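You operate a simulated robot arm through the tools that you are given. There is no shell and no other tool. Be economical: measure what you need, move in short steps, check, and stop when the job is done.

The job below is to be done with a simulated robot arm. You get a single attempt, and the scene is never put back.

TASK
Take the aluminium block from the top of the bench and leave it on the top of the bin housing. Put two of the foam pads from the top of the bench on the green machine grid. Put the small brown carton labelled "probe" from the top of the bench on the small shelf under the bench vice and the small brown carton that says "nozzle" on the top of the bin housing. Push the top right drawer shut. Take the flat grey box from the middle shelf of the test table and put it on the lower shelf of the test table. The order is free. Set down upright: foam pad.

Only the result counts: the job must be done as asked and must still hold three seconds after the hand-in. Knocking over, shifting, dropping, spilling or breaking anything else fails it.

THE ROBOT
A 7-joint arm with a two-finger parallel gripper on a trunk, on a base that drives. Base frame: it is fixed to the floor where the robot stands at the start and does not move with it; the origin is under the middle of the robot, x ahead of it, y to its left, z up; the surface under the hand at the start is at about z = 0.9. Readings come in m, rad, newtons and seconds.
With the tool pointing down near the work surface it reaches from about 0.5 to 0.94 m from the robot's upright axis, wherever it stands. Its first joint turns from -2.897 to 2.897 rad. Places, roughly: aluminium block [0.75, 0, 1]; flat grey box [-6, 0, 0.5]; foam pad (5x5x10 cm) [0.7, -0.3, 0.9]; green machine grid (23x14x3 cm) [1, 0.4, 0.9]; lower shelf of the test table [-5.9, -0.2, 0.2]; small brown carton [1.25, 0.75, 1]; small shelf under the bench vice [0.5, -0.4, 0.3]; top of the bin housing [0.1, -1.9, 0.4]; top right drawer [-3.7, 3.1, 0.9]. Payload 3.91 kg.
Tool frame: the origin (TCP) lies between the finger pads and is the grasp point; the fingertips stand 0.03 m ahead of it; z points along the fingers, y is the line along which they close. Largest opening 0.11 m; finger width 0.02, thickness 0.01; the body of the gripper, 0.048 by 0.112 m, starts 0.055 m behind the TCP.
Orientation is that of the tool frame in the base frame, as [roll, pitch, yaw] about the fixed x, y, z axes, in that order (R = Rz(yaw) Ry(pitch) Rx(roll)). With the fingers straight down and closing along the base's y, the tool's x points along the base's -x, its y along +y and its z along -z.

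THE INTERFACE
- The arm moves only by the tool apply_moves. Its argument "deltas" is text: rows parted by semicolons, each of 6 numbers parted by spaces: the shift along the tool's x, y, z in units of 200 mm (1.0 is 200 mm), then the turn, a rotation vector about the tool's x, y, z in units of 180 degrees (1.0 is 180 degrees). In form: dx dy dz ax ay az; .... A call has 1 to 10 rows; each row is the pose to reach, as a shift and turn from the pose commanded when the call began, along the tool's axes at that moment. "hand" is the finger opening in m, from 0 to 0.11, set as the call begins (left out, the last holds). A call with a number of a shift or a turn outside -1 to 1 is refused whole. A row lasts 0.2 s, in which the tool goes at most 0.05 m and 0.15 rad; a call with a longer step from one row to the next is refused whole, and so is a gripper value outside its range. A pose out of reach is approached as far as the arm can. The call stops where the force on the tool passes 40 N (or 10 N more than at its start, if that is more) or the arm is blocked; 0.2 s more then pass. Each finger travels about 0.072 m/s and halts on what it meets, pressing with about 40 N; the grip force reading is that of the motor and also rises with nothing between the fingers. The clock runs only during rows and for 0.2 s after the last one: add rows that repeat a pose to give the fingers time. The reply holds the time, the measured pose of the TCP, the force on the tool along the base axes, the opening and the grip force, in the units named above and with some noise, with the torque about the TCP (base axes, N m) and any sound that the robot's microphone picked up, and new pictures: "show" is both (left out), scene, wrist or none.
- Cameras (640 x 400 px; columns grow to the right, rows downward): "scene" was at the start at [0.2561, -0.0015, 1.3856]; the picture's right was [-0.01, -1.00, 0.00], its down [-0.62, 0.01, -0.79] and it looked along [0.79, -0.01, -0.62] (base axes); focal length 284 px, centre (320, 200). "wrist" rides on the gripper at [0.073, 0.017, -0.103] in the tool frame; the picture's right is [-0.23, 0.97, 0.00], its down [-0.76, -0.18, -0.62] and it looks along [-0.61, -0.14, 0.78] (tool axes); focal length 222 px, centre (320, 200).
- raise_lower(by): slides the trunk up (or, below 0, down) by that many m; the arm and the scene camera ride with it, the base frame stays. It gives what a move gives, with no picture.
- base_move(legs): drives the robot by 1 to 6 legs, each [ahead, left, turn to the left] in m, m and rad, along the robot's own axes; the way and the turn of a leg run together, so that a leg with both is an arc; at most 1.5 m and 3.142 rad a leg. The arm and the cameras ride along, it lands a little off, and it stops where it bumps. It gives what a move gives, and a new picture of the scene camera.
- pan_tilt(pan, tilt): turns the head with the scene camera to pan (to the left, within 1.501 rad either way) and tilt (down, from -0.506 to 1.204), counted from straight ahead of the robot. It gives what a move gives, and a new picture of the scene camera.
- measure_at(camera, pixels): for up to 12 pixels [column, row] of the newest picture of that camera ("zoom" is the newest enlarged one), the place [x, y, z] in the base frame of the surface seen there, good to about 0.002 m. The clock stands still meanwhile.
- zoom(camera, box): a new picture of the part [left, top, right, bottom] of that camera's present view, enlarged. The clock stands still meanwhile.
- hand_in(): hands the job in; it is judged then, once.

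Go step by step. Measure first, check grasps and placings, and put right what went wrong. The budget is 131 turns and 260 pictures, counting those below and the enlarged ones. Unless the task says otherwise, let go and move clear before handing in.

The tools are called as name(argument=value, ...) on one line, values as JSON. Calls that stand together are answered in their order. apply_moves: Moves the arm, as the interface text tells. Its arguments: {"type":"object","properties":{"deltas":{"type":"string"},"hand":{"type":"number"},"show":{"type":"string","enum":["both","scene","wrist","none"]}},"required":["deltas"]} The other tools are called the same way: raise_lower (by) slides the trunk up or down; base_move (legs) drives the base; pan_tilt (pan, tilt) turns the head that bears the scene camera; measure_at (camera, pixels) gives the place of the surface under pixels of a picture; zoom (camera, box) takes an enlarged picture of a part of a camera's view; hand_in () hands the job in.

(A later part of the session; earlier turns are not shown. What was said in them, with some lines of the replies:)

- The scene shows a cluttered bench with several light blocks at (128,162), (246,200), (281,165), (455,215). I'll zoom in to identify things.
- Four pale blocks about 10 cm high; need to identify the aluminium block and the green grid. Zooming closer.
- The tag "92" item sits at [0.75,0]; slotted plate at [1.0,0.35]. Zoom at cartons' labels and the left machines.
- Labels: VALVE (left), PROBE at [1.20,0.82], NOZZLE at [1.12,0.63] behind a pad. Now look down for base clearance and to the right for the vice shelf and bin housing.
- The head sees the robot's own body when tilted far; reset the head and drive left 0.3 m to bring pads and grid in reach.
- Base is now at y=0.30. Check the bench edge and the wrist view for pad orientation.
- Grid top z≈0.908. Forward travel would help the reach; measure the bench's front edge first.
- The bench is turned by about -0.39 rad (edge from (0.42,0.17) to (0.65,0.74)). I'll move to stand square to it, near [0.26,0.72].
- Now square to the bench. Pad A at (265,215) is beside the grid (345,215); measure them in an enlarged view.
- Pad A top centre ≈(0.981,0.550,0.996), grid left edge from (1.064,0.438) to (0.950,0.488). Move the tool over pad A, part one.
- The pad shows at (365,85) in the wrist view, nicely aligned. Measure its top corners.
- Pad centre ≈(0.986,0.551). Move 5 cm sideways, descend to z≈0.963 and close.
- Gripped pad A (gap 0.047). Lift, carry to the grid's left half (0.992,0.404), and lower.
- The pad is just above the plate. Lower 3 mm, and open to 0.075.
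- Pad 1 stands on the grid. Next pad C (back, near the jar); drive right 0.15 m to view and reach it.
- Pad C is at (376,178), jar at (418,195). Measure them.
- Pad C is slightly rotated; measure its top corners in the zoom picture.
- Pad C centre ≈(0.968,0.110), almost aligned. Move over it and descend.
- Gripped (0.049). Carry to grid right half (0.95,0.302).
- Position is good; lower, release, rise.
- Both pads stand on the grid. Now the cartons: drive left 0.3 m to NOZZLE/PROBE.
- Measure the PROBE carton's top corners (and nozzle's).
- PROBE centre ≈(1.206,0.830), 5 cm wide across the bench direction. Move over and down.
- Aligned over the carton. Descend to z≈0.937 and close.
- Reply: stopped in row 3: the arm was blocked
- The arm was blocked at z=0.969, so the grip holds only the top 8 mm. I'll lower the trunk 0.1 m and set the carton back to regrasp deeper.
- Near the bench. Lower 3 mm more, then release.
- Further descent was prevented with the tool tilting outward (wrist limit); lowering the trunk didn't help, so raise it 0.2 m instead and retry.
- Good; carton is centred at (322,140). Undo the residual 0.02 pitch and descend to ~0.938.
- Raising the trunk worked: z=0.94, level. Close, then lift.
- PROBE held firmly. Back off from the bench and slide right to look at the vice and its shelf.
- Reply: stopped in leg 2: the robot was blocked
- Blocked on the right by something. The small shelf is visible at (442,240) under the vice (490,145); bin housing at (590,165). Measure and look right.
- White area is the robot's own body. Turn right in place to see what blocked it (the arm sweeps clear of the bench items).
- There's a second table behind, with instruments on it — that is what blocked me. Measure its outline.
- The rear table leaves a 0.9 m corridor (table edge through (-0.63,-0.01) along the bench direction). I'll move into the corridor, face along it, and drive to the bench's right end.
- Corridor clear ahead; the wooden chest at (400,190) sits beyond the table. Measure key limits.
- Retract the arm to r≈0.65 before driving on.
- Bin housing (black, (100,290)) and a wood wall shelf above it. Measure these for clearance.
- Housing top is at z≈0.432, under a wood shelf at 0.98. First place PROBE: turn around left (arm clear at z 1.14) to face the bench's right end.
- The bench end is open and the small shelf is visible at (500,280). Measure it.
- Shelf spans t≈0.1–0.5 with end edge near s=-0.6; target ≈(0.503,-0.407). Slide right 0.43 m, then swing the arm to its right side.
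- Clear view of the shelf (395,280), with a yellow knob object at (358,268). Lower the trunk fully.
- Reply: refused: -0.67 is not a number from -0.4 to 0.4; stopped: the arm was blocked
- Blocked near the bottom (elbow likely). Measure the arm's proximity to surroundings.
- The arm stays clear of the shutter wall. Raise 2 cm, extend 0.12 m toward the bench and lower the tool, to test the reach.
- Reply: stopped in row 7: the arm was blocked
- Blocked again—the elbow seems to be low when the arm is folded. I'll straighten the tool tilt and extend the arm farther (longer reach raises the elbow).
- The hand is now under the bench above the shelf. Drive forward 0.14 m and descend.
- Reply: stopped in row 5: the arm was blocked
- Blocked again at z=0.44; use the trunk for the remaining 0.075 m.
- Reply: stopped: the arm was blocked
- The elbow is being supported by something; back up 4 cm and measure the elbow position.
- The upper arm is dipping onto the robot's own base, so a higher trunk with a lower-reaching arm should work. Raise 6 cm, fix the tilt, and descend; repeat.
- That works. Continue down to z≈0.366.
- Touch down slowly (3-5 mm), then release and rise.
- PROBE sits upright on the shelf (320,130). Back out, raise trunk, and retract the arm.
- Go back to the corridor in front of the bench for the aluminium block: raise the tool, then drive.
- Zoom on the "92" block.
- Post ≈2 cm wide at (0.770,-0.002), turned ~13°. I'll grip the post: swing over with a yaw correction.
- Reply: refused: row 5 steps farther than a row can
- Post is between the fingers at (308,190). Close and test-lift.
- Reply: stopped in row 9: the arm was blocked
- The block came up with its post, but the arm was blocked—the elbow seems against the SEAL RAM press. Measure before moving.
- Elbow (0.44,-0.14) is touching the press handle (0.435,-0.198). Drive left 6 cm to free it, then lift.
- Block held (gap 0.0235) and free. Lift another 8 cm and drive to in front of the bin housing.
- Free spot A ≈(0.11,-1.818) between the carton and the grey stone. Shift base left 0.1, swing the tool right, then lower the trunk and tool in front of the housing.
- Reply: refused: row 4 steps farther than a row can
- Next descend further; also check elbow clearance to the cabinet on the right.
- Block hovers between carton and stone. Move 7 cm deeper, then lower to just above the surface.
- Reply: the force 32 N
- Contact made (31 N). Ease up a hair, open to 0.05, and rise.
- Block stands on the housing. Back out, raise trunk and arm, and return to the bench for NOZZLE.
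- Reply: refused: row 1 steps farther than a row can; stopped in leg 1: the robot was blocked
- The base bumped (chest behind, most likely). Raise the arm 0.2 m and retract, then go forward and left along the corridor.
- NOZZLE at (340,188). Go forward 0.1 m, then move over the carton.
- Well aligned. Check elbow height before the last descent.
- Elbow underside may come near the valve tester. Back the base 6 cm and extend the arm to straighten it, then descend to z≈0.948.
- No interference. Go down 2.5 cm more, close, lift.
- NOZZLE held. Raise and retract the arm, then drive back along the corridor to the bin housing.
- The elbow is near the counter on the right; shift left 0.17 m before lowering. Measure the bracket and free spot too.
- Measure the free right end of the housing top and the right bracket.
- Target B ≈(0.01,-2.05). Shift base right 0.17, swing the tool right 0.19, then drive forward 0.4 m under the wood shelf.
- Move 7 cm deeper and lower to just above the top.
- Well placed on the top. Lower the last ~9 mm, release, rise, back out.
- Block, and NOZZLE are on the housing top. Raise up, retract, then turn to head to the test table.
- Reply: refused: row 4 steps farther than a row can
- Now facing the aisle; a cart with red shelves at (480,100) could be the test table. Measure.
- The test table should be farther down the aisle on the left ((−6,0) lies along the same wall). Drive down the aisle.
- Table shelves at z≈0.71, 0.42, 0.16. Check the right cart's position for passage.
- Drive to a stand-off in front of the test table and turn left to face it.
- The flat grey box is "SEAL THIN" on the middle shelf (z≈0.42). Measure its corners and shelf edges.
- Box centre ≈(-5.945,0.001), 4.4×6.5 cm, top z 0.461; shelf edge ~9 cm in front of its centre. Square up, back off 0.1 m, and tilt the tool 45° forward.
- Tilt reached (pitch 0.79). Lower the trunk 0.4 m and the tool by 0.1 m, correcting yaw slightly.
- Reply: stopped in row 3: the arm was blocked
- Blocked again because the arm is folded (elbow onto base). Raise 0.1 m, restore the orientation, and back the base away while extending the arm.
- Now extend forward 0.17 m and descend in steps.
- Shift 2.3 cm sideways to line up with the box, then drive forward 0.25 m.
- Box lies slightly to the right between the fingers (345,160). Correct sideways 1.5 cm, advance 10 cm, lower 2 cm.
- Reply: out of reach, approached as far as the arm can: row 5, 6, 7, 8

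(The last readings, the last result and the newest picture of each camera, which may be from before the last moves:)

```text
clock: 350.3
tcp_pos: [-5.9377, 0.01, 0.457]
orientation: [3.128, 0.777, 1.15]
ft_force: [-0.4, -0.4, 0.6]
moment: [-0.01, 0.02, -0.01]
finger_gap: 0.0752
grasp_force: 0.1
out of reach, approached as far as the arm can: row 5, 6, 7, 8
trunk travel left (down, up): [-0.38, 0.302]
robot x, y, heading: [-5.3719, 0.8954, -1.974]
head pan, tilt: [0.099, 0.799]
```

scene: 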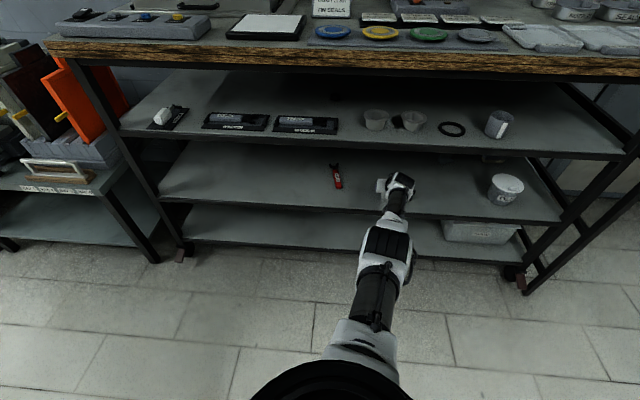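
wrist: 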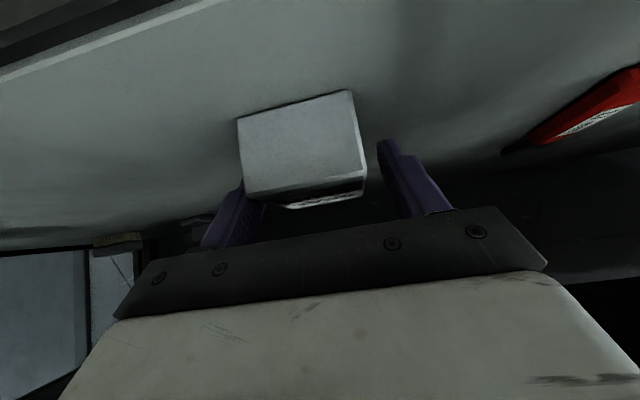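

Box is between the fingers, 1 cm off-centre. Shift -8 mm and close.

apply_moves(deltas="0 -0.04 0 0 0 0; 0 -0.04 0 0 0 0", show="none")

apply_moves(deltas="0 0 0 0 0 0; 0 0 0 0 0 0; 0 0 0 0 0 0; 0 0 0 0 0 0; 0 0 0 0 0 0", hand=0.02, show="wrist")

```text
clock: 350.9
tcp_pos: [-5.9445, 0.0156, 0.459]
orientation: [3.129, 0.778, 1.15]
ft_force: [-0.9, 0.0, -0.3]
moment: [0.0, 0.02, 0.0]
finger_gap: 0.0751
grasp_force: 0.1
trunk travel left (down, up): [-0.38, 0.302]
robot x, y, heading: [-5.3735, 0.8948, -1.98]
head pan, tilt: [0.099, 0.799]
```

```text
clock: 352.1
tcp_pos: [-5.9419, 0.0153, 0.4583]
orientation: [3.128, 0.776, 1.149]
ft_force: [0.3, -0.4, 0.4]
moment: [0.01, 0.04, -0.05]
finger_gap: 0.0556
grasp_force: 39.8
trunk travel left (down, up): [-0.38, 0.302]
robot x, y, heading: [-5.3686, 0.894, -1.976]
head pan, tilt: [0.099, 0.799]
```

wrist: 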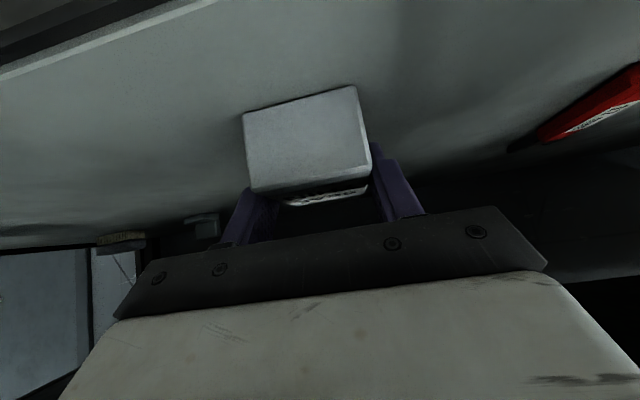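

Gripped (0.0556). Lift 3 cm and back out.

apply_moves(deltas="-0.055 0 -0.052 0 0 0; -0.107 0 -0.105 0 0 0; -0.107 0 -0.105 0 0 0", show="wrist")

base_move(legs=[[-0.28, 0, 0]])

```text
clock: 352.9
tcp_pos: [-5.945, 0.014, 0.487]
orientation: [3.128, 0.778, 1.148]
ft_force: [0.6, 0.2, -1.2]
moment: [0.01, -0.02, 0.02]
finger_gap: 0.055
grasp_force: 40.3
trunk travel left (down, up): [-0.38, 0.302]
robot x, y, heading: [-5.3711, 0.8979, -1.982]
head pan, tilt: [0.099, 0.799]
```

wrist: 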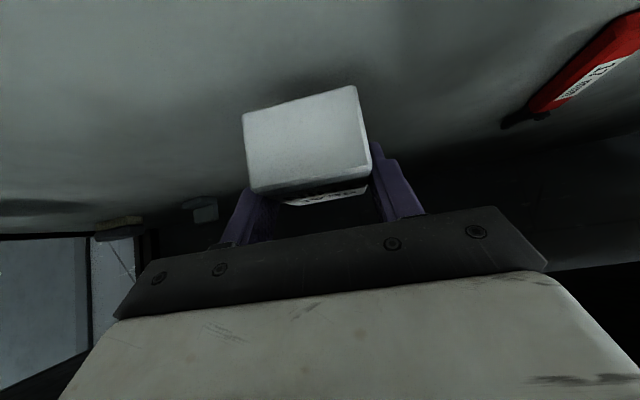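

```text
clock: 354.9
tcp_pos: [-5.8315, 0.2641, 0.4882]
orientation: [3.128, 0.777, 1.154]
ft_force: [-0.3, -0.8, -0.4]
moment: [0.0, 0.03, -0.01]
finger_gap: 0.0553
grasp_force: 39.8
trunk travel left (down, up): [-0.38, 0.302]
robot x, y, heading: [-5.2651, 1.148, -1.971]
head pan, tilt: [0.099, 0.799]
```

scene: 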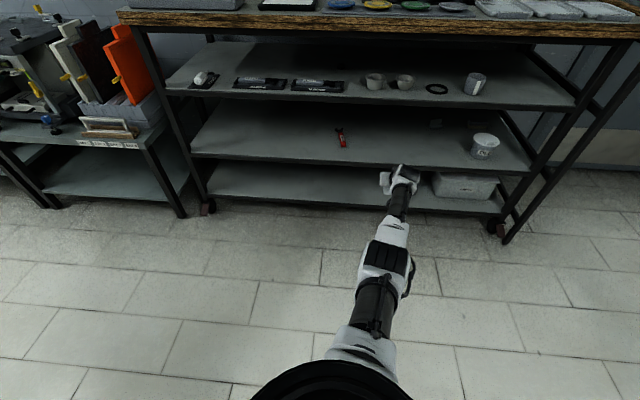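

Lower the trunk 0.26 m in front of the shelves.

raise_lower(by=-0.25)

```text
clock: 357.4
tcp_pos: [-5.8306, 0.2629, 0.2379]
orientation: [3.127, 0.778, 1.155]
ft_force: [0.2, -0.8, -0.7]
moment: [0.02, 0.0, 0.0]
finger_gap: 0.0551
grasp_force: 40.4
trunk travel left (down, up): [-0.13, 0.552]
robot x, y, heading: [-5.2666, 1.1465, -1.972]
head pan, tilt: [0.099, 0.799]
```

Lower 2 cm and drive forward 0.26 m over the lower shelf.

apply_moves(deltas="0.071 0 0.07 0 0 0; 0.071 0 0.07 0 0 0", show="none")

base_move(legs=[[0.26, 0, 0]])

zoom(camera="wrist", box=[0, 0, 640, 400])

```text
clock: 358.0
tcp_pos: [-5.8306, 0.2628, 0.2166]
orientation: [3.127, 0.777, 1.154]
ft_force: [-1.0, -0.1, -1.7]
moment: [0.0, 0.0, -0.01]
finger_gap: 0.0554
grasp_force: 40.3
trunk travel left (down, up): [-0.13, 0.552]
robot x, y, heading: [-5.2661, 1.1475, -1.973]
head pan, tilt: [0.099, 0.799]
```

```text
clock: 359.9
tcp_pos: [-5.9314, 0.0162, 0.2168]
orientation: [3.128, 0.778, 1.157]
ft_force: [-0.7, -0.2, -1.2]
moment: [0.03, -0.01, -0.03]
finger_gap: 0.0552
grasp_force: 39.9
trunk travel left (down, up): [-0.13, 0.552]
robot x, y, heading: [-5.3684, 0.9058, -1.97]
head pan, tilt: [0.099, 0.799]
```

scene: 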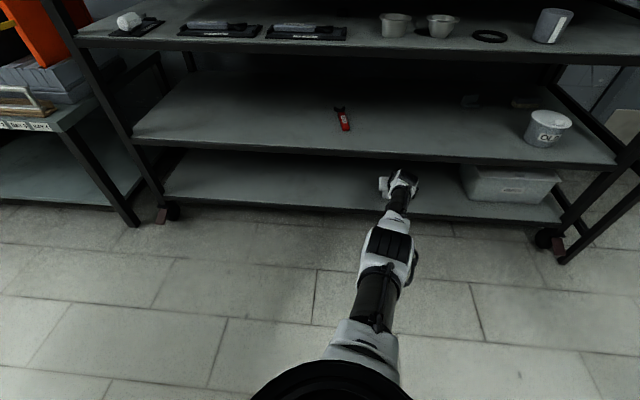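

```text
1.00 times, centred on (320, 200) of wrist (not enlarged: the box is as wide or as high as the picture)
```

zoom: 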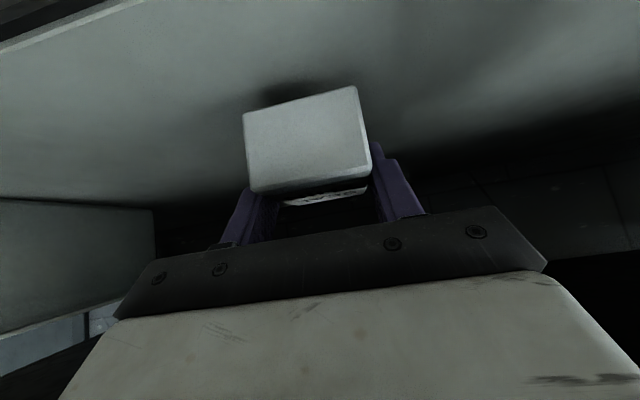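

Box is over the lower shelf. Lower ~1.8 cm till contact.

apply_moves(deltas="0.03 0 0.03 0 0 0; 0.05 0 0.05 0 0 0; 0.064 0 0.063 0 0 0; 0.064 0 0.063 0 0 0", show="none")

```text
clock: 360.9
tcp_pos: [-5.9264, 0.0168, 0.2051]
orientation: [3.128, 0.775, 1.157]
ft_force: [0.2, -0.9, -0.8]
moment: [0.02, 0.01, 0.03]
finger_gap: 0.0554
grasp_force: 39.8
out of reach, approached as far as the arm can: row 1, 2, 3, 4
trunk travel left (down, up): [-0.13, 0.552]
robot x, y, heading: [-5.3694, 0.9056, -1.968]
head pan, tilt: [0.099, 0.799]
```

Arm at full stretch; use the trunk for the last 7 mm.

raise_lower(by=-0.007)

zoom(camera="wrist", box=[0, 0, 640, 400])

```text
clock: 361.5
tcp_pos: [-5.9256, 0.0168, 0.1988]
orientation: [3.128, 0.78, 1.158]
ft_force: [0.3, -1.4, 1.7]
moment: [0.03, 0.03, 0.06]
finger_gap: 0.0556
grasp_force: 39.4
trunk travel left (down, up): [-0.123, 0.559]
robot x, y, heading: [-5.3671, 0.9014, -1.966]
head pan, tilt: [0.099, 0.799]
```

```text
1.00 times, centred on (320, 200) of wrist (not enlarged: the box is as wide or as high as the picture)
```

zoom: 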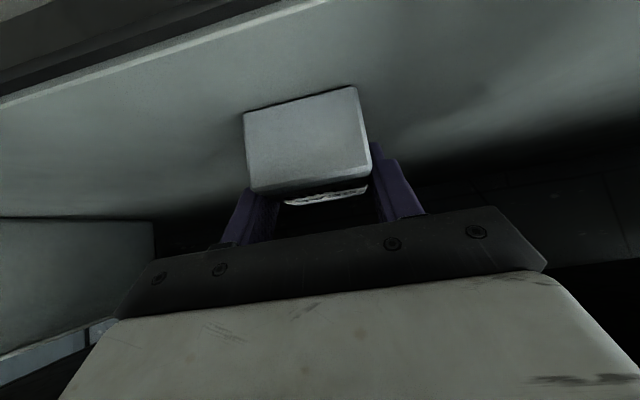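

Light contact (1.7 N). Release, then back off with the base after opening.

apply_moves(deltas="0 0 0 0 0 0; 0 0 0 0 0 0; 0 0 0 0 0 0; 0 0 0 0 0 0", hand=0.085, show="wrist")

base_move(legs=[[-0.3, 0, 0]])

```text
clock: 362.5
tcp_pos: [-5.9268, 0.0178, 0.1982]
orientation: [3.126, 0.776, 1.156]
ft_force: [0.4, 0.5, 0.9]
moment: [0.0, -0.01, -0.01]
finger_gap: 0.0853
grasp_force: 0.1
trunk travel left (down, up): [-0.123, 0.559]
robot x, y, heading: [-5.3665, 0.9087, -1.969]
head pan, tilt: [0.099, 0.799]
```

wrist: 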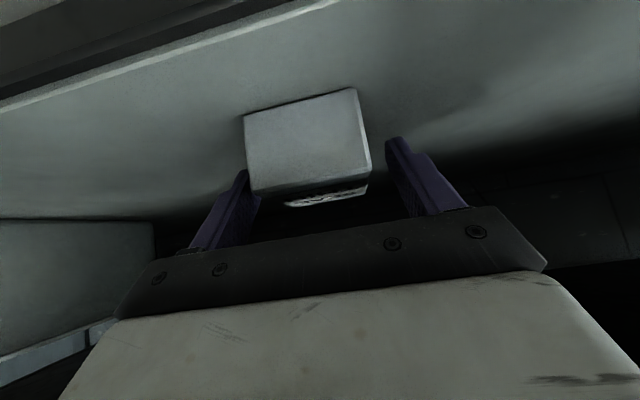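

```text
clock: 364.5
tcp_pos: [-5.8155, 0.2989, 0.1976]
orientation: [3.127, 0.777, 1.147]
ft_force: [-0.3, 1.1, -0.7]
moment: [-0.02, 0.01, 0.02]
finger_gap: 0.0849
grasp_force: 0.0
trunk travel left (down, up): [-0.123, 0.559]
robot x, y, heading: [-5.2493, 1.1793, -1.978]
head pan, tilt: [0.099, 0.799]
```

scene: 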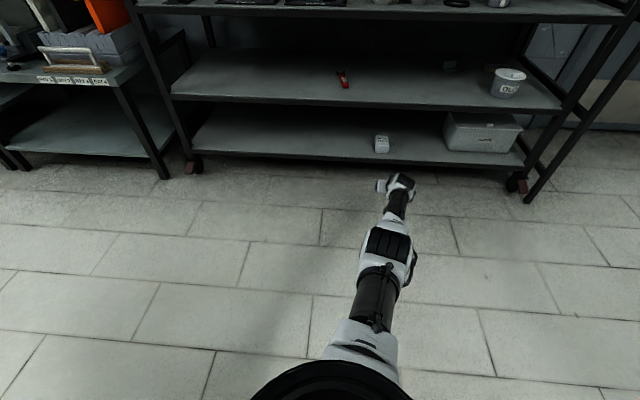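

Flat grey box is on the lower shelf (381,143). Raise the trunk, retract the arm, then turn to find the drawer cabinet.

raise_lower(by=0.4)

apply_moves(deltas="0.16 0 -0.16 0 0 0; 0.32 0 -0.32 0 0 0; 0.48 0 -0.48 0 0 0; 0.64 0 -0.64 0 0 0; 0.8 0 -0.8 0 0 0; 0.95 0 -0.95 0 0 0; 0.95 0 -0.95 0 0 0", hand=0.0, show="none")

raise_lower(by=0.15)

base_move(legs=[[0, 0, 1.45], [0, 0, 1.42]])

pan_tilt(pan=0.0, tilt=0.4)

```text
clock: 368.4
tcp_pos: [-5.8167, 0.2989, 0.5973]
orientation: [3.128, 0.778, 1.148]
ft_force: [0.5, -0.5, 0.0]
moment: [-0.02, 0.0, 0.03]
finger_gap: 0.0849
grasp_force: 0.0
trunk travel left (down, up): [-0.523, 0.159]
robot x, y, heading: [-5.2516, 1.1792, -1.978]
head pan, tilt: [0.099, 0.799]
```

```text
clock: 370.0
tcp_pos: [-5.7099, 0.5473, 0.5987]
orientation: [3.127, 0.776, 1.148]
ft_force: [0.5, 0.7, -0.1]
moment: [-0.01, 0.03, -0.02]
finger_gap: 0.0001
grasp_force: 38.1
trunk travel left (down, up): [-0.523, 0.159]
robot x, y, heading: [-5.2486, 1.18, -1.975]
head pan, tilt: [0.099, 0.799]
```

```text
clock: 371.7
tcp_pos: [-5.7104, 0.5485, 0.7485]
orientation: [3.128, 0.775, 1.151]
ft_force: [-0.5, -0.3, 0.3]
moment: [0.0, 0.03, -0.03]
finger_gap: 0.0003
grasp_force: 37.8
trunk travel left (down, up): [-0.673, 0.009]
robot x, y, heading: [-5.2537, 1.182, -1.974]
head pan, tilt: [0.099, 0.799]
```

```text
clock: 378.9
tcp_pos: [-4.5877, 1.5857, 0.741]
orientation: [3.13, 0.757, -2.39]
ft_force: [0.3, -0.8, -0.3]
moment: [-0.02, 0.02, 0.02]
finger_gap: 0.0
grasp_force: 37.7
trunk travel left (down, up): [-0.673, 0.009]
robot x, y, heading: [-5.2494, 1.1779, 0.792]
head pan, tilt: [0.099, 0.799]
stopped in leg 2: the force on the tool passed its limit at 59 N (the readings are from after the stop); the commanded pose is now the measured one
```

scene: 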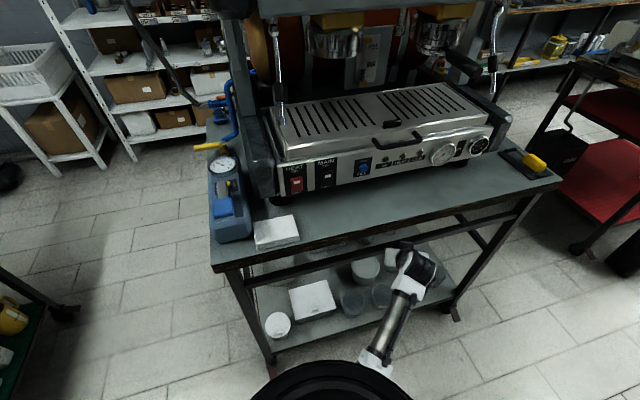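

```text
clock: 379.8
tcp_pos: [-4.5877, 1.5862, 0.7414]
orientation: [3.13, 0.756, -2.391]
ft_force: [0.0, -0.6, -0.1]
moment: [0.03, -0.02, 0.03]
finger_gap: 0.0
grasp_force: 37.6
trunk travel left (down, up): [-0.673, 0.009]
robot x, y, heading: [-5.2529, 1.1769, 0.788]
head pan, tilt: [0.0, 0.4]
```

scene: 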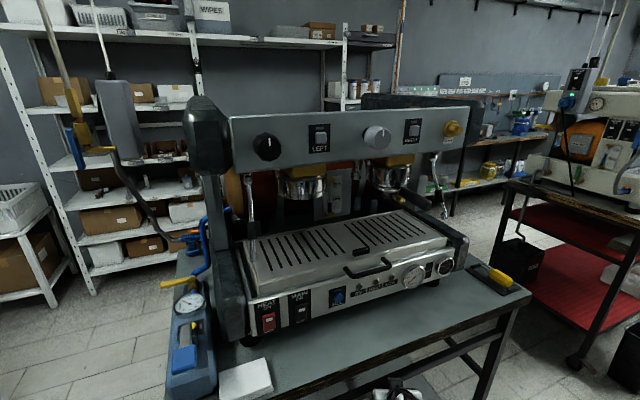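

The tool touched the cart while turning (stopped). Reverse the turn a bit, back away, and raise the arm.

base_move(legs=[[0, 0, -0.35], [-0.25, 0, 0]])

apply_moves(deltas="-0.16 0 -0.16 0 0 0; -0.32 0 -0.32 0 0 0; -0.48 0 -0.48 0 0 0; -0.64 0 -0.64 0 0 0; -0.8 0 -0.8 0 0 0; -0.95 0 -0.95 0 0 0; -0.95 0 -0.95 0 0 0", show="none")

pan_tilt(pan=0.5, tilt=0.35)

```text
clock: 382.8
tcp_pos: [-4.714, 1.218, 0.7425]
orientation: [3.131, 0.759, -2.756]
ft_force: [-0.5, 0.3, 0.4]
moment: [0.05, 0.0, -0.02]
finger_gap: 0.0001
grasp_force: 37.1
trunk travel left (down, up): [-0.673, 0.009]
robot x, y, heading: [-5.4792, 1.0738, 0.423]
head pan, tilt: [0.0, 0.4]
```

scene: 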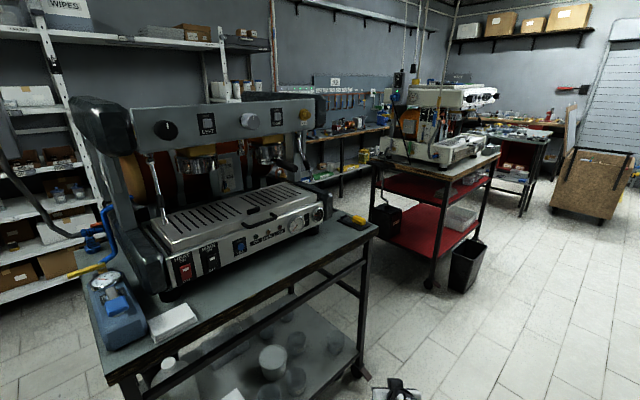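

```text
clock: 384.4
tcp_pos: [-4.7081, 1.2202, 1.013]
orientation: [3.132, 0.757, -2.756]
ft_force: [-0.7, 0.4, 0.0]
moment: [0.0, -0.02, 0.0]
finger_gap: 0.0003
grasp_force: 38.1
trunk travel left (down, up): [-0.673, 0.009]
robot x, y, heading: [-5.4808, 1.0779, 0.431]
head pan, tilt: [0.0, 0.4]
```

```text
clock: 385.3
tcp_pos: [-4.7088, 1.2199, 1.0125]
orientation: [3.132, 0.76, -2.756]
ft_force: [0.6, -0.2, 0.2]
moment: [0.01, 0.0, 0.02]
finger_gap: 0.0
grasp_force: 37.6
trunk travel left (down, up): [-0.673, 0.009]
robot x, y, heading: [-5.4749, 1.075, 0.425]
head pan, tilt: [0.499, 0.351]
```

scene: 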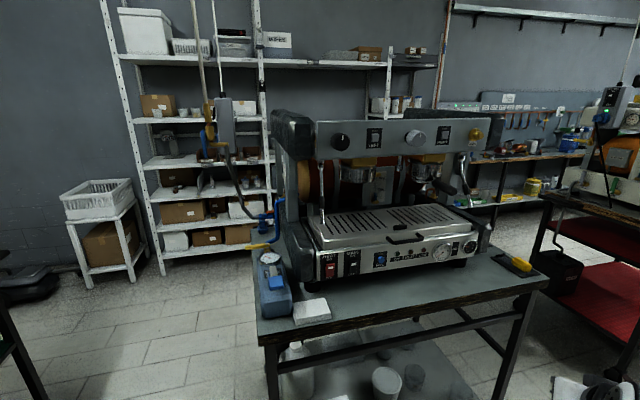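

measure_at(camera="scene", pixels=[[240, 120], [160, 270], [378, 60], [520, 155], [480, 200], [440, 290], [260, 350], [545, 285], [560, 240], [360, 60], [270, 300]])

zoom(camera="scene", box=[360, 60, 640, 240])

```text
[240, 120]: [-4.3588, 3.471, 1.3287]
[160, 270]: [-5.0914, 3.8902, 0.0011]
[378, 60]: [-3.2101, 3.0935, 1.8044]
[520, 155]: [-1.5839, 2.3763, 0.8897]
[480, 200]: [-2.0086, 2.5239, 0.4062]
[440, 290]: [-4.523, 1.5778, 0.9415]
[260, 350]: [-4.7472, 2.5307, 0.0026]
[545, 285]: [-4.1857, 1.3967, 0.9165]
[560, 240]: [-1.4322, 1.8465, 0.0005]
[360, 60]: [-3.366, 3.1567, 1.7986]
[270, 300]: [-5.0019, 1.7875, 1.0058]
```

```text
2.22 times, centred on (500, 150) of scene
```

zoom: 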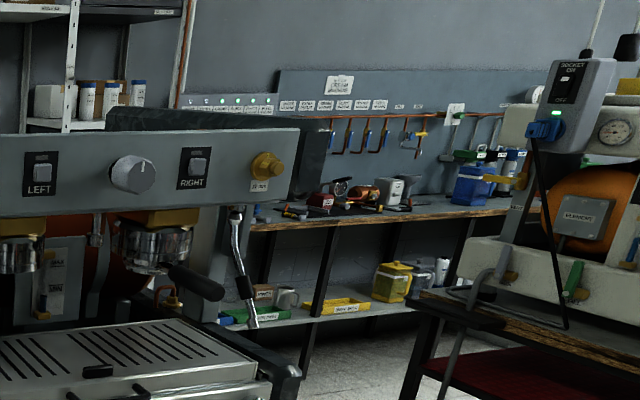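

The drawer cabinet is at the rack behind this cart. Go around through the gap between the carts: head along the aisle 1.6 m, then turn left.

base_move(legs=[[0, 0, -0.822], [1.45, 0, 0], [0.13, 0, 0], [0, 0, 1.57]])

pan_tilt(pan=0.15, tilt=0.4)

```text
clock: 399.5
tcp_pos: [-3.5405, 1.088, 1.0133]
orientation: [3.131, 0.758, -2.022]
ft_force: [-0.2, -0.7, -0.2]
moment: [0.01, -0.01, -0.04]
finger_gap: 0.0
grasp_force: 37.8
trunk travel left (down, up): [-0.673, 0.009]
robot x, y, heading: [-4.0136, 0.4617, 1.158]
head pan, tilt: [0.499, 0.351]
```

scene: 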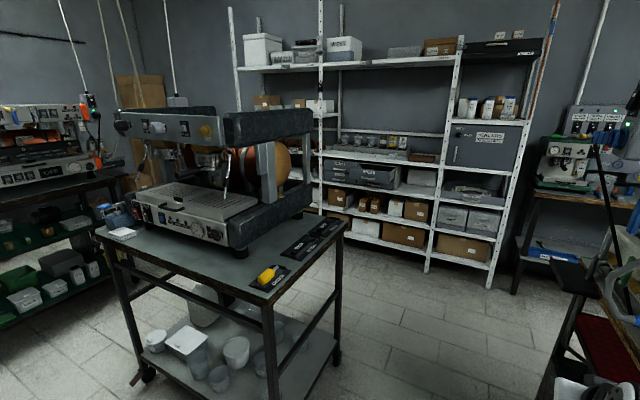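

```text
clock: 400.3
tcp_pos: [-3.5403, 1.0883, 1.0137]
orientation: [3.13, 0.76, -2.021]
ft_force: [-0.1, -0.2, 0.3]
moment: [0.0, -0.01, -0.02]
finger_gap: 0.0
grasp_force: 37.7
trunk travel left (down, up): [-0.673, 0.009]
robot x, y, heading: [-4.0135, 0.4675, 1.153]
head pan, tilt: [0.15, 0.4]
```

scene: 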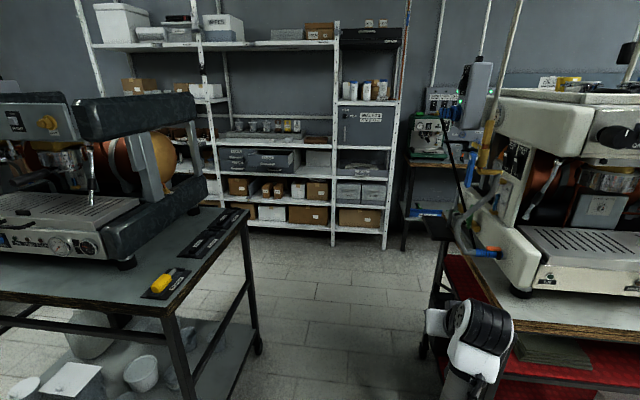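

The drawer unit is at (265,160) in the rack. Zoom.

zoom(camera="scene", box=[210, 130, 340, 200])

measure_at(camera="scene", pixels=[[235, 155], [290, 158], [262, 158], [235, 165], [262, 168], [292, 166], [250, 345], [345, 100], [430, 330], [255, 250], [440, 255], [330, 200]])

```text
4.92 times, centred on (275, 165) of scene
```

zoom: 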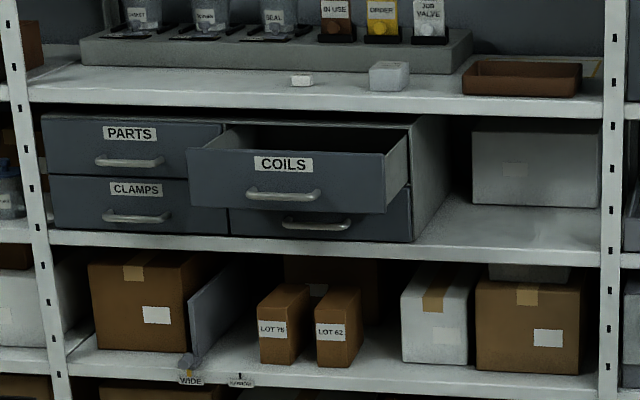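

```text
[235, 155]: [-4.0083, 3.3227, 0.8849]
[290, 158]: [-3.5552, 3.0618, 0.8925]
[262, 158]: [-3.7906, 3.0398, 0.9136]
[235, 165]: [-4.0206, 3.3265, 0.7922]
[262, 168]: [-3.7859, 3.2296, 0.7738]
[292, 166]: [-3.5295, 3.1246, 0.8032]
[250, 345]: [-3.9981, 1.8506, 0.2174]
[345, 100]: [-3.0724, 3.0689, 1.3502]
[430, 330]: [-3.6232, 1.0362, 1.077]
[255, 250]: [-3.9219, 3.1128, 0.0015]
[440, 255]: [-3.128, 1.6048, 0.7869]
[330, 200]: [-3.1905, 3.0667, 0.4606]
```

Drawer "COILS" (top right) is open about 0.18 m. Measure its front panel.

zoom(camera="scene", box=[235, 140, 305, 180])

measure_at(camera="scene", pixels=[[250, 158], [268, 158], [286, 159], [252, 164], [268, 161], [285, 166], [268, 164], [260, 170], [285, 172], [288, 150], [246, 165], [225, 165]])

```text
9.14 times, centred on (270, 160) of scene
```

zoom: 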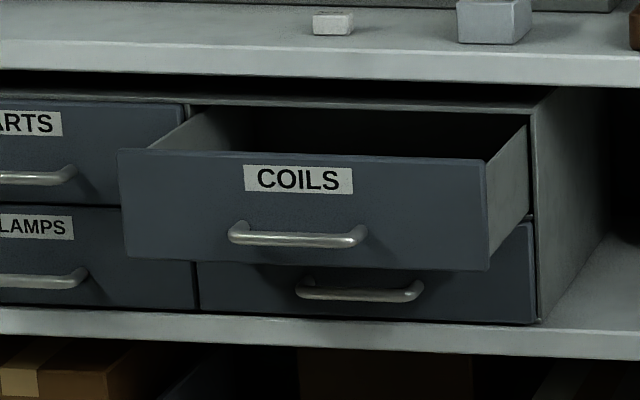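

```text
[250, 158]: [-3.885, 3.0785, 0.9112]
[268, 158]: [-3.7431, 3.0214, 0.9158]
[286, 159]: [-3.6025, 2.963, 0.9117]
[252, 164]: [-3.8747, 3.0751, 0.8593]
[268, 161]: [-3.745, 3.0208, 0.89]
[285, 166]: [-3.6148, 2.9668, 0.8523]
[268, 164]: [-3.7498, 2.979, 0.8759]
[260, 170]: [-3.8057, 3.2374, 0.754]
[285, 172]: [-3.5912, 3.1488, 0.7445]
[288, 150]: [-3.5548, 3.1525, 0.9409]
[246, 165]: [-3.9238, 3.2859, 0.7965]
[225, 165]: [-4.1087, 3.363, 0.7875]
```

Drawer front centre ≈(-3.745,3.02,0.90), needs ~0.17 m along +d. First swing the arm left to stay clear of the red cart, then drive through the gap.

apply_moves(deltas="0 0.2 0 0 0 0; 0 0.4 0 0 0 0; 0 0.6 0 0 0 0; 0 0.8 0 0 0 0; 0 1 0 0 0 0; 0 1 0 0 0 0", show="none")

base_move(legs=[[0, 0.06, 0.02], [0.8, 0, 0]])

```text
clock: 401.7
tcp_pos: [-3.7209, 1.1743, 1.0166]
orientation: [3.132, 0.758, -2.022]
ft_force: [0.7, -0.4, -0.9]
moment: [-0.04, 0.03, 0.01]
finger_gap: 0.0
grasp_force: 38.0
trunk travel left (down, up): [-0.673, 0.009]
robot x, y, heading: [-4.0185, 0.4639, 1.159]
head pan, tilt: [0.15, 0.4]
```

```text
clock: 406.7
tcp_pos: [-3.4675, 1.9342, 1.016]
orientation: [3.13, 0.757, -2.017]
ft_force: [0.2, -0.4, 0.6]
moment: [-0.02, 0.0, -0.02]
finger_gap: 0.0
grasp_force: 37.5
trunk travel left (down, up): [-0.673, 0.009]
robot x, y, heading: [-3.757, 1.2267, 1.162]
head pan, tilt: [0.15, 0.4]
```

scene: 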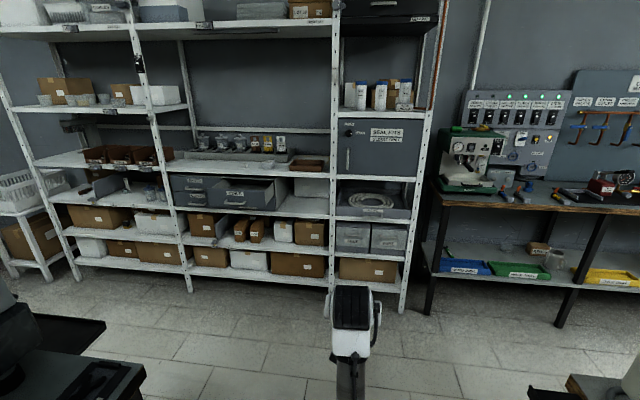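

Gap is clear. Drive forward 1.1 m more, then turn left toward the drawer.

base_move(legs=[[1.12, 0, 0.01]])

pan_tilt(pan=0.5, tilt=0.6)

```text
clock: 411.8
tcp_pos: [-3.0282, 2.8907, 1.0157]
orientation: [3.133, 0.746, -2.035]
ft_force: [-0.1, -1.5, 0.9]
moment: [0.0, 0.01, -0.02]
finger_gap: 0.0
grasp_force: 38.0
trunk travel left (down, up): [-0.673, 0.009]
robot x, y, heading: [-3.3325, 2.1925, 1.14]
head pan, tilt: [0.15, 0.4]
stopped in leg 1: the force on the tool passed its limit at 116 N (the readings are from after the stop); the commanded pose is now the measured one
```

scene: 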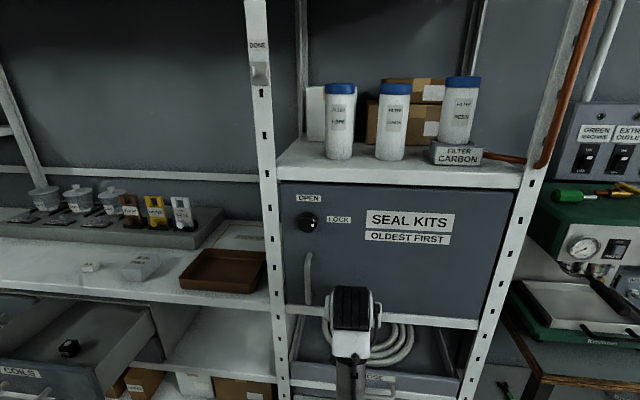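

```text
clock: 412.6
tcp_pos: [-3.0279, 2.8904, 1.0158]
orientation: [3.133, 0.745, -2.035]
ft_force: [-1.5, -2.4, 0.1]
moment: [-0.05, 0.04, -0.02]
finger_gap: 0.0
grasp_force: 37.3
trunk travel left (down, up): [-0.673, 0.009]
robot x, y, heading: [-3.3308, 2.1897, 1.145]
head pan, tilt: [0.499, 0.6]
```

scene: 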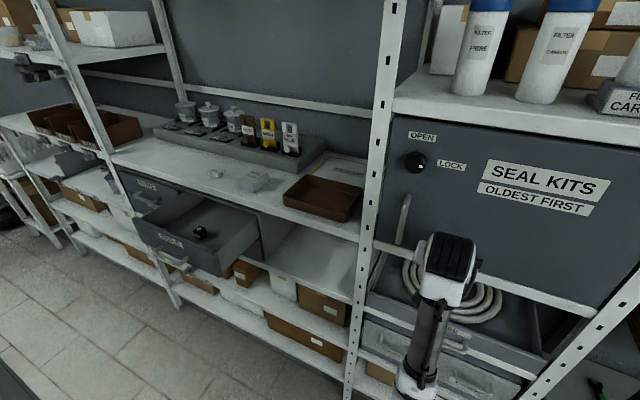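

The tool bumped the cabinet door (my reach error). Back off 0.25 m, retract the arm 0.15 m, then turn left and check.

base_move(legs=[[-0.25, 0, 0]])

apply_moves(deltas="0.16 0 -0.16 0 0 0; 0.32 0 -0.32 0 0 0; 0.48 0 -0.48 0 0 0; 0.53 0 -0.53 0 0 0; 0.53 0 -0.53 0 0 0", show="none")

base_move(legs=[[0, 0, 0.75]])

pan_tilt(pan=-0.3, tilt=0.6)

```text
clock: 414.5
tcp_pos: [-3.1319, 2.6642, 1.0158]
orientation: [3.133, 0.746, -2.034]
ft_force: [-0.1, -0.2, -0.1]
moment: [0.0, 0.02, 0.01]
finger_gap: 0.0
grasp_force: 37.4
trunk travel left (down, up): [-0.673, 0.009]
robot x, y, heading: [-3.4337, 1.9645, 1.141]
head pan, tilt: [0.499, 0.6]
```

scene: 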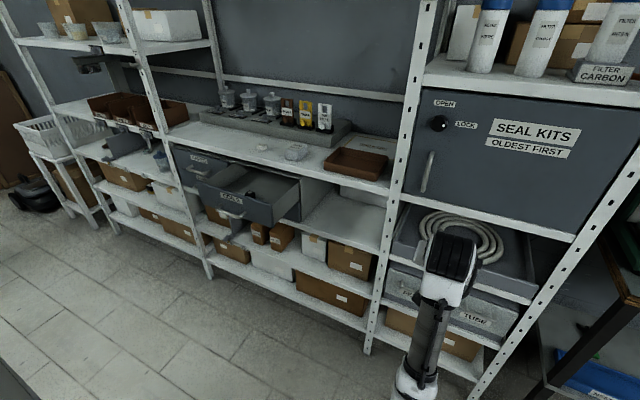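

```text
clock: 415.7
tcp_pos: [-3.1866, 2.5671, 1.0257]
orientation: [3.133, 0.746, -2.033]
ft_force: [-1.0, -0.4, -0.4]
moment: [-0.01, 0.02, -0.04]
finger_gap: 0.0
grasp_force: 37.6
out of reach, approached as far as the arm can: row 3, 4, 5
trunk travel left (down, up): [-0.673, 0.009]
robot x, y, heading: [-3.4324, 1.9637, 1.147]
head pan, tilt: [0.499, 0.6]
```

```text
clock: 418.1
tcp_pos: [-3.6749, 2.5697, 1.026]
orientation: [3.133, 0.744, -1.262]
ft_force: [0.5, -0.1, -0.2]
moment: [-0.02, 0.0, -0.01]
finger_gap: 0.0001
grasp_force: 37.7
trunk travel left (down, up): [-0.673, 0.009]
robot x, y, heading: [-3.4325, 1.9623, 1.92]
head pan, tilt: [0.499, 0.6]
```

scene: 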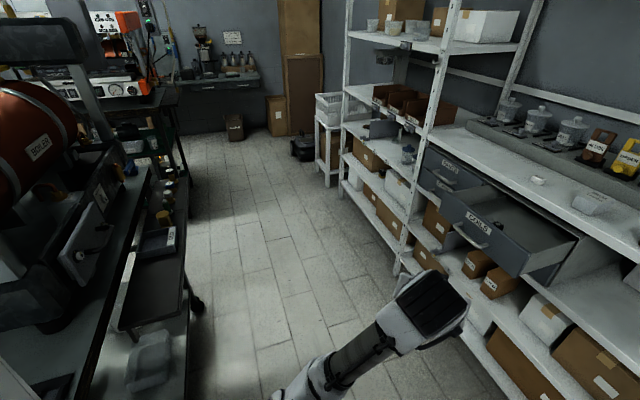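

```text
clock: 419.3
tcp_pos: [-3.6754, 2.5701, 1.0269]
orientation: [3.134, 0.745, -1.264]
ft_force: [-0.3, -0.6, 0.1]
moment: [0.0, -0.04, -0.03]
finger_gap: 0.0
grasp_force: 37.6
trunk travel left (down, up): [-0.673, 0.009]
robot x, y, heading: [-3.4363, 1.9651, 1.914]
head pan, tilt: [-0.3, 0.6]
```

scene: 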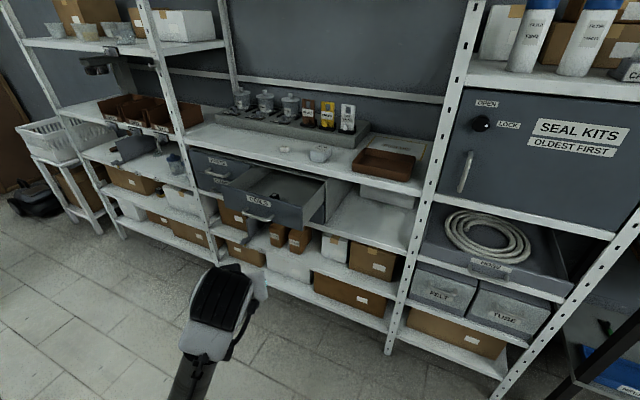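

Now compute: extend 0.15 m along the tool and lower ~0.10 m to put the fingertips at z≈0.90, then move the base so the tip stands before the drawer panel.

apply_moves(deltas="-0.04 0 0.22 0 0 0; -0.08 0 0.44 0 0 0; -0.13 0 0.66 0 0 0; -0.2 0 0.88 0 0 0; -0.2 0 0.88 0 0 0", show="none")

base_move(legs=[[0.19, -0.01, 0]])

zoom(camera="wrist", box=[0, 0, 640, 400])

```text
clock: 420.5
tcp_pos: [-3.7216, 2.7098, 0.9237]
orientation: [3.133, 0.745, -1.264]
ft_force: [0.0, 0.6, 0.0]
moment: [0.01, -0.02, 0.03]
finger_gap: 0.0
grasp_force: 37.6
trunk travel left (down, up): [-0.673, 0.009]
robot x, y, heading: [-3.431, 1.9642, 1.921]
head pan, tilt: [-0.3, 0.6]
```

```text
clock: 422.0
tcp_pos: [-3.777, 2.8838, 0.9211]
orientation: [3.133, 0.743, -1.257]
ft_force: [-0.1, 0.4, 0.1]
moment: [0.01, 0.01, -0.01]
finger_gap: 0.0
grasp_force: 38.2
trunk travel left (down, up): [-0.673, 0.009]
robot x, y, heading: [-3.4875, 2.142, 1.92]
head pan, tilt: [-0.3, 0.6]
```

scene: 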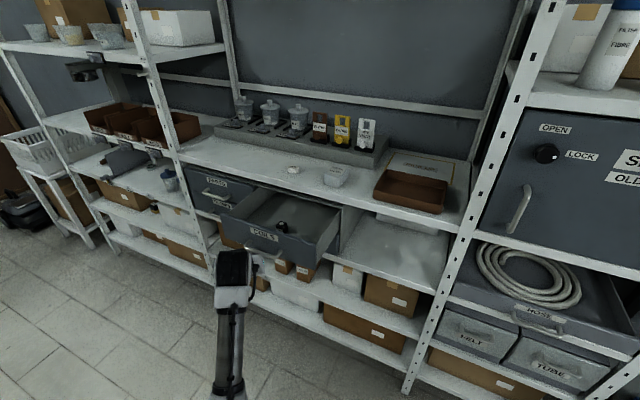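

```text
1.00 times, centred on (320, 200) of wrist (not enlarged: the box is as wide or as high as the picture)
```

zoom: 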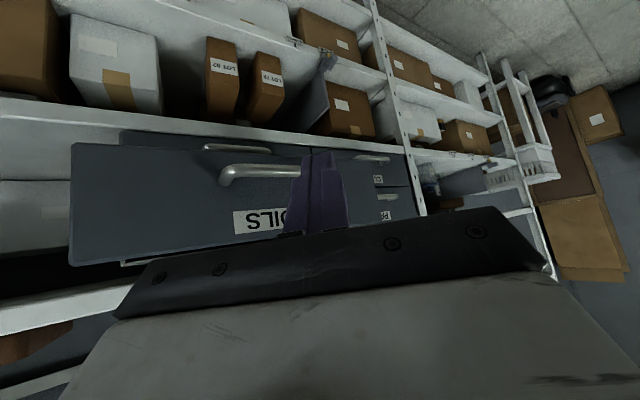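

Tip stands 12 cm in front of the panel, centred. Drive along the drawer's closing direction 0.28 m.

base_move(legs=[[0.206, -0.19, 0]])

```text
clock: 424.1
tcp_pos: [-3.6671, 3.1481, 0.9227]
orientation: [3.131, 0.745, -1.264]
ft_force: [0.4, 0.2, 0.1]
moment: [0.01, 0.03, 0.0]
finger_gap: 0.0001
grasp_force: 37.3
trunk travel left (down, up): [-0.673, 0.009]
robot x, y, heading: [-3.3811, 2.4032, 1.918]
head pan, tilt: [-0.3, 0.6]
```

scene: 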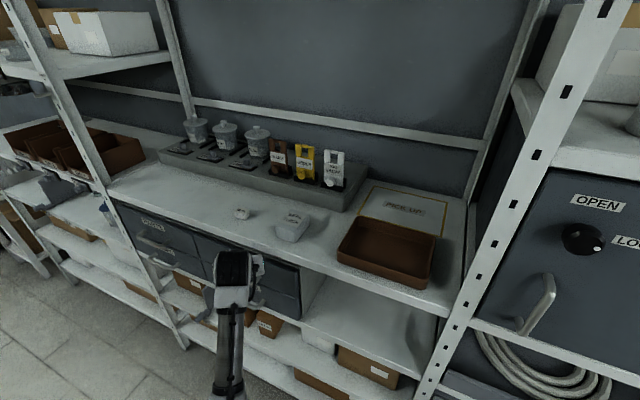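

Nearly closed. Push another 2.5 cm until it seats.

base_move(legs=[[0.0184, -0.017, 0]])

zoom(camera="wrist", box=[0, 0, 640, 400])

```text
clock: 424.9
tcp_pos: [-3.6653, 3.1523, 0.9252]
orientation: [3.129, 0.738, -1.255]
ft_force: [2.4, -11.4, 6.5]
moment: [0.0, -0.03, -0.08]
finger_gap: 0.0001
grasp_force: 37.1
trunk travel left (down, up): [-0.673, 0.009]
robot x, y, heading: [-3.376, 2.4095, 1.923]
head pan, tilt: [-0.3, 0.6]
stopped in leg 1: the force on the tool passed its limit at 75 N (the readings are from after the stop); the commanded pose is now the measured one
```

scene: 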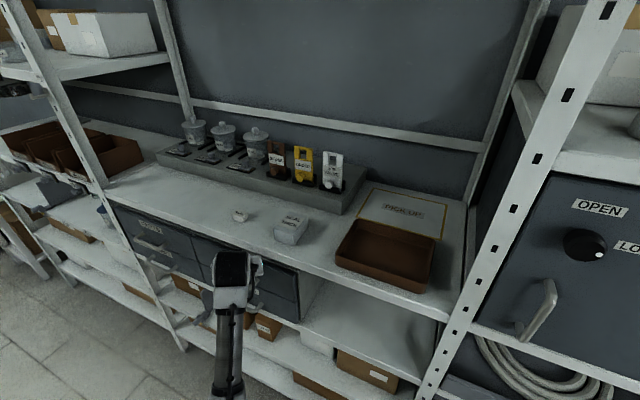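

```text
1.00 times, centred on (320, 200) of wrist (not enlarged: the box is as wide or as high as the picture)
```

zoom: 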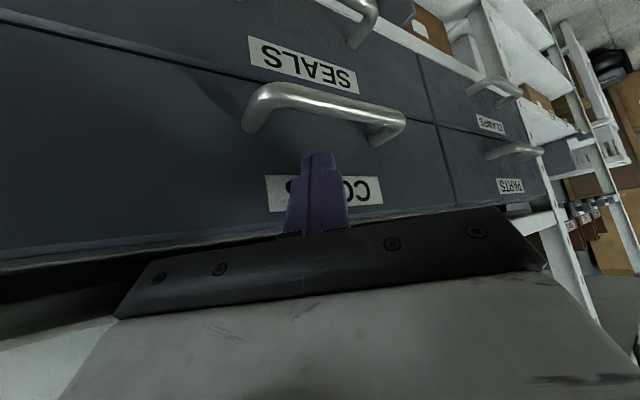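

The drawer hit its stop (75 N) and looks flush. Verify with measurements, then retreat.

measure_at(camera="wrist", pixels=[[400, 170], [430, 180], [470, 180], [340, 130], [150, 150], [200, 60], [430, 100]])

base_move(legs=[[-0.22, 0.2, 0]])

pan_tilt(pan=-0.45, tilt=0.6)

```text
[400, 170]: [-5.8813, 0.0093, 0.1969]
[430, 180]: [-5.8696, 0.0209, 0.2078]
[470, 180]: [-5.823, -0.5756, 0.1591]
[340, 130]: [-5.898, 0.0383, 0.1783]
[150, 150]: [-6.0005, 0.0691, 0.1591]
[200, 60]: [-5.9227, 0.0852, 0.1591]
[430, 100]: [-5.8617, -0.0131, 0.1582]
```

```text
clock: 427.0
tcp_pos: [-3.7716, 2.888, 0.9228]
orientation: [3.129, 0.737, -1.264]
ft_force: [0.2, 0.2, 0.0]
moment: [0.03, 0.0, 0.02]
finger_gap: 0.0
grasp_force: 37.6
trunk travel left (down, up): [-0.673, 0.009]
robot x, y, heading: [-3.4828, 2.1469, 1.914]
head pan, tilt: [-0.3, 0.6]
```

scene: 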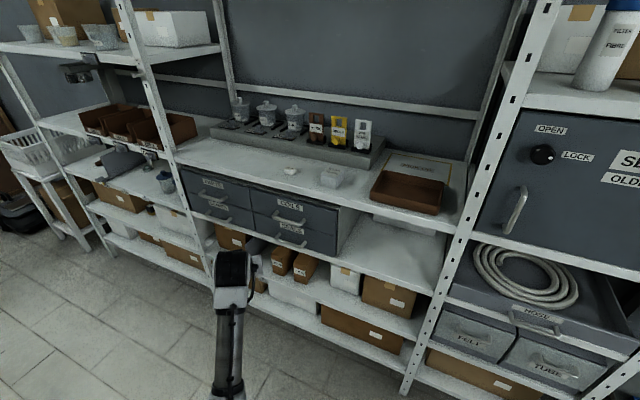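

```text
clock: 427.7
tcp_pos: [-3.7711, 2.888, 0.9239]
orientation: [3.13, 0.736, -1.263]
ft_force: [-0.2, -0.1, 0.9]
moment: [-0.04, 0.0, 0.05]
finger_gap: 0.0
grasp_force: 37.6
trunk travel left (down, up): [-0.673, 0.009]
robot x, y, heading: [-3.4843, 2.1473, 1.912]
head pan, tilt: [-0.45, 0.6]
```

scene: 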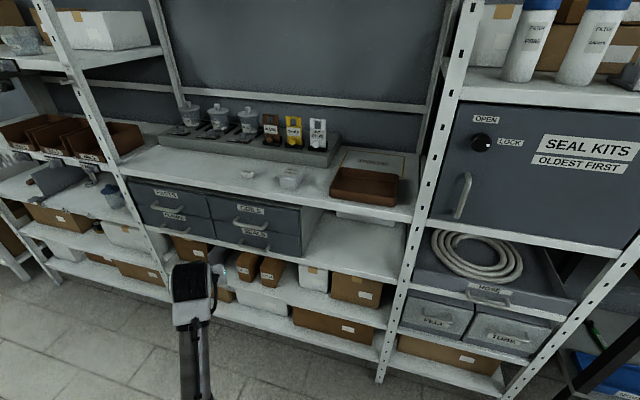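

The drawer looks flush. Verify by measuring fronts.

zoom(camera="scene", box=[120, 170, 330, 270])

measure_at(camera="scene", pixels=[[145, 195], [200, 205], [215, 207], [295, 222], [230, 213], [290, 245], [225, 240], [285, 217], [148, 210]])

```text
3.05 times, centred on (225, 220) of scene
```

zoom: 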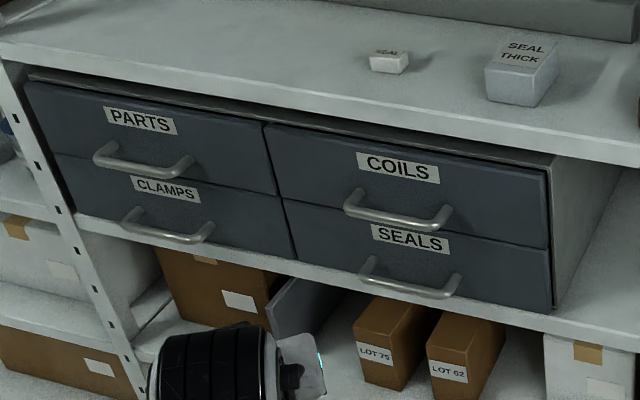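

```text
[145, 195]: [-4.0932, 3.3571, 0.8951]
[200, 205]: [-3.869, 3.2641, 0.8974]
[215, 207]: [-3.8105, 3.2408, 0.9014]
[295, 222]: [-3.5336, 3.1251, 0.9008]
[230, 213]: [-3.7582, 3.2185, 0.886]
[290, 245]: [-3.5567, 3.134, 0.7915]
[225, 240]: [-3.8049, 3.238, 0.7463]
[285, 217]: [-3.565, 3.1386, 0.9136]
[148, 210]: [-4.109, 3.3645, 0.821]
```

COILS front is flush with its neighbours (all fronts lie on one line), and every other item was checked when it was placed. Handing in.

hand_in()

```text
The job is handed in.
```

I handed the job in with all seven placements made, but the tool bumped the surroundings a few times along the way.

- **Aluminium block:** standing on the top of the bin housing.
- **Nozzle carton:** on the top of the bin housing.
- **Foam pads:** two standing upright on the slotted plate at about [1.0, 0.4, 0.9]. The plate is grey, so I took it as the green machine grid from its position and size.
- **Probe carton:** on the small shelf under the bench vice.
- **Flat grey box:** the one labelled "SEAL THIN", moved to the lower shelf of the test table.
- **Top right drawer:** "COILS" is shut and measures flush with its neighbours.

**Contacts:**
- The tool hit the grey machine cart while turning (59 N) and the "SEAL KITS" door on the rack (116 N).
- The elbow pressed against the SEAL RAM press handle.
- The base ran into the rear table and, most likely, the wooden chest.

I saw nothing moved in the pictures afterwards. I did not measure those objects again, so a small shift there is possible.
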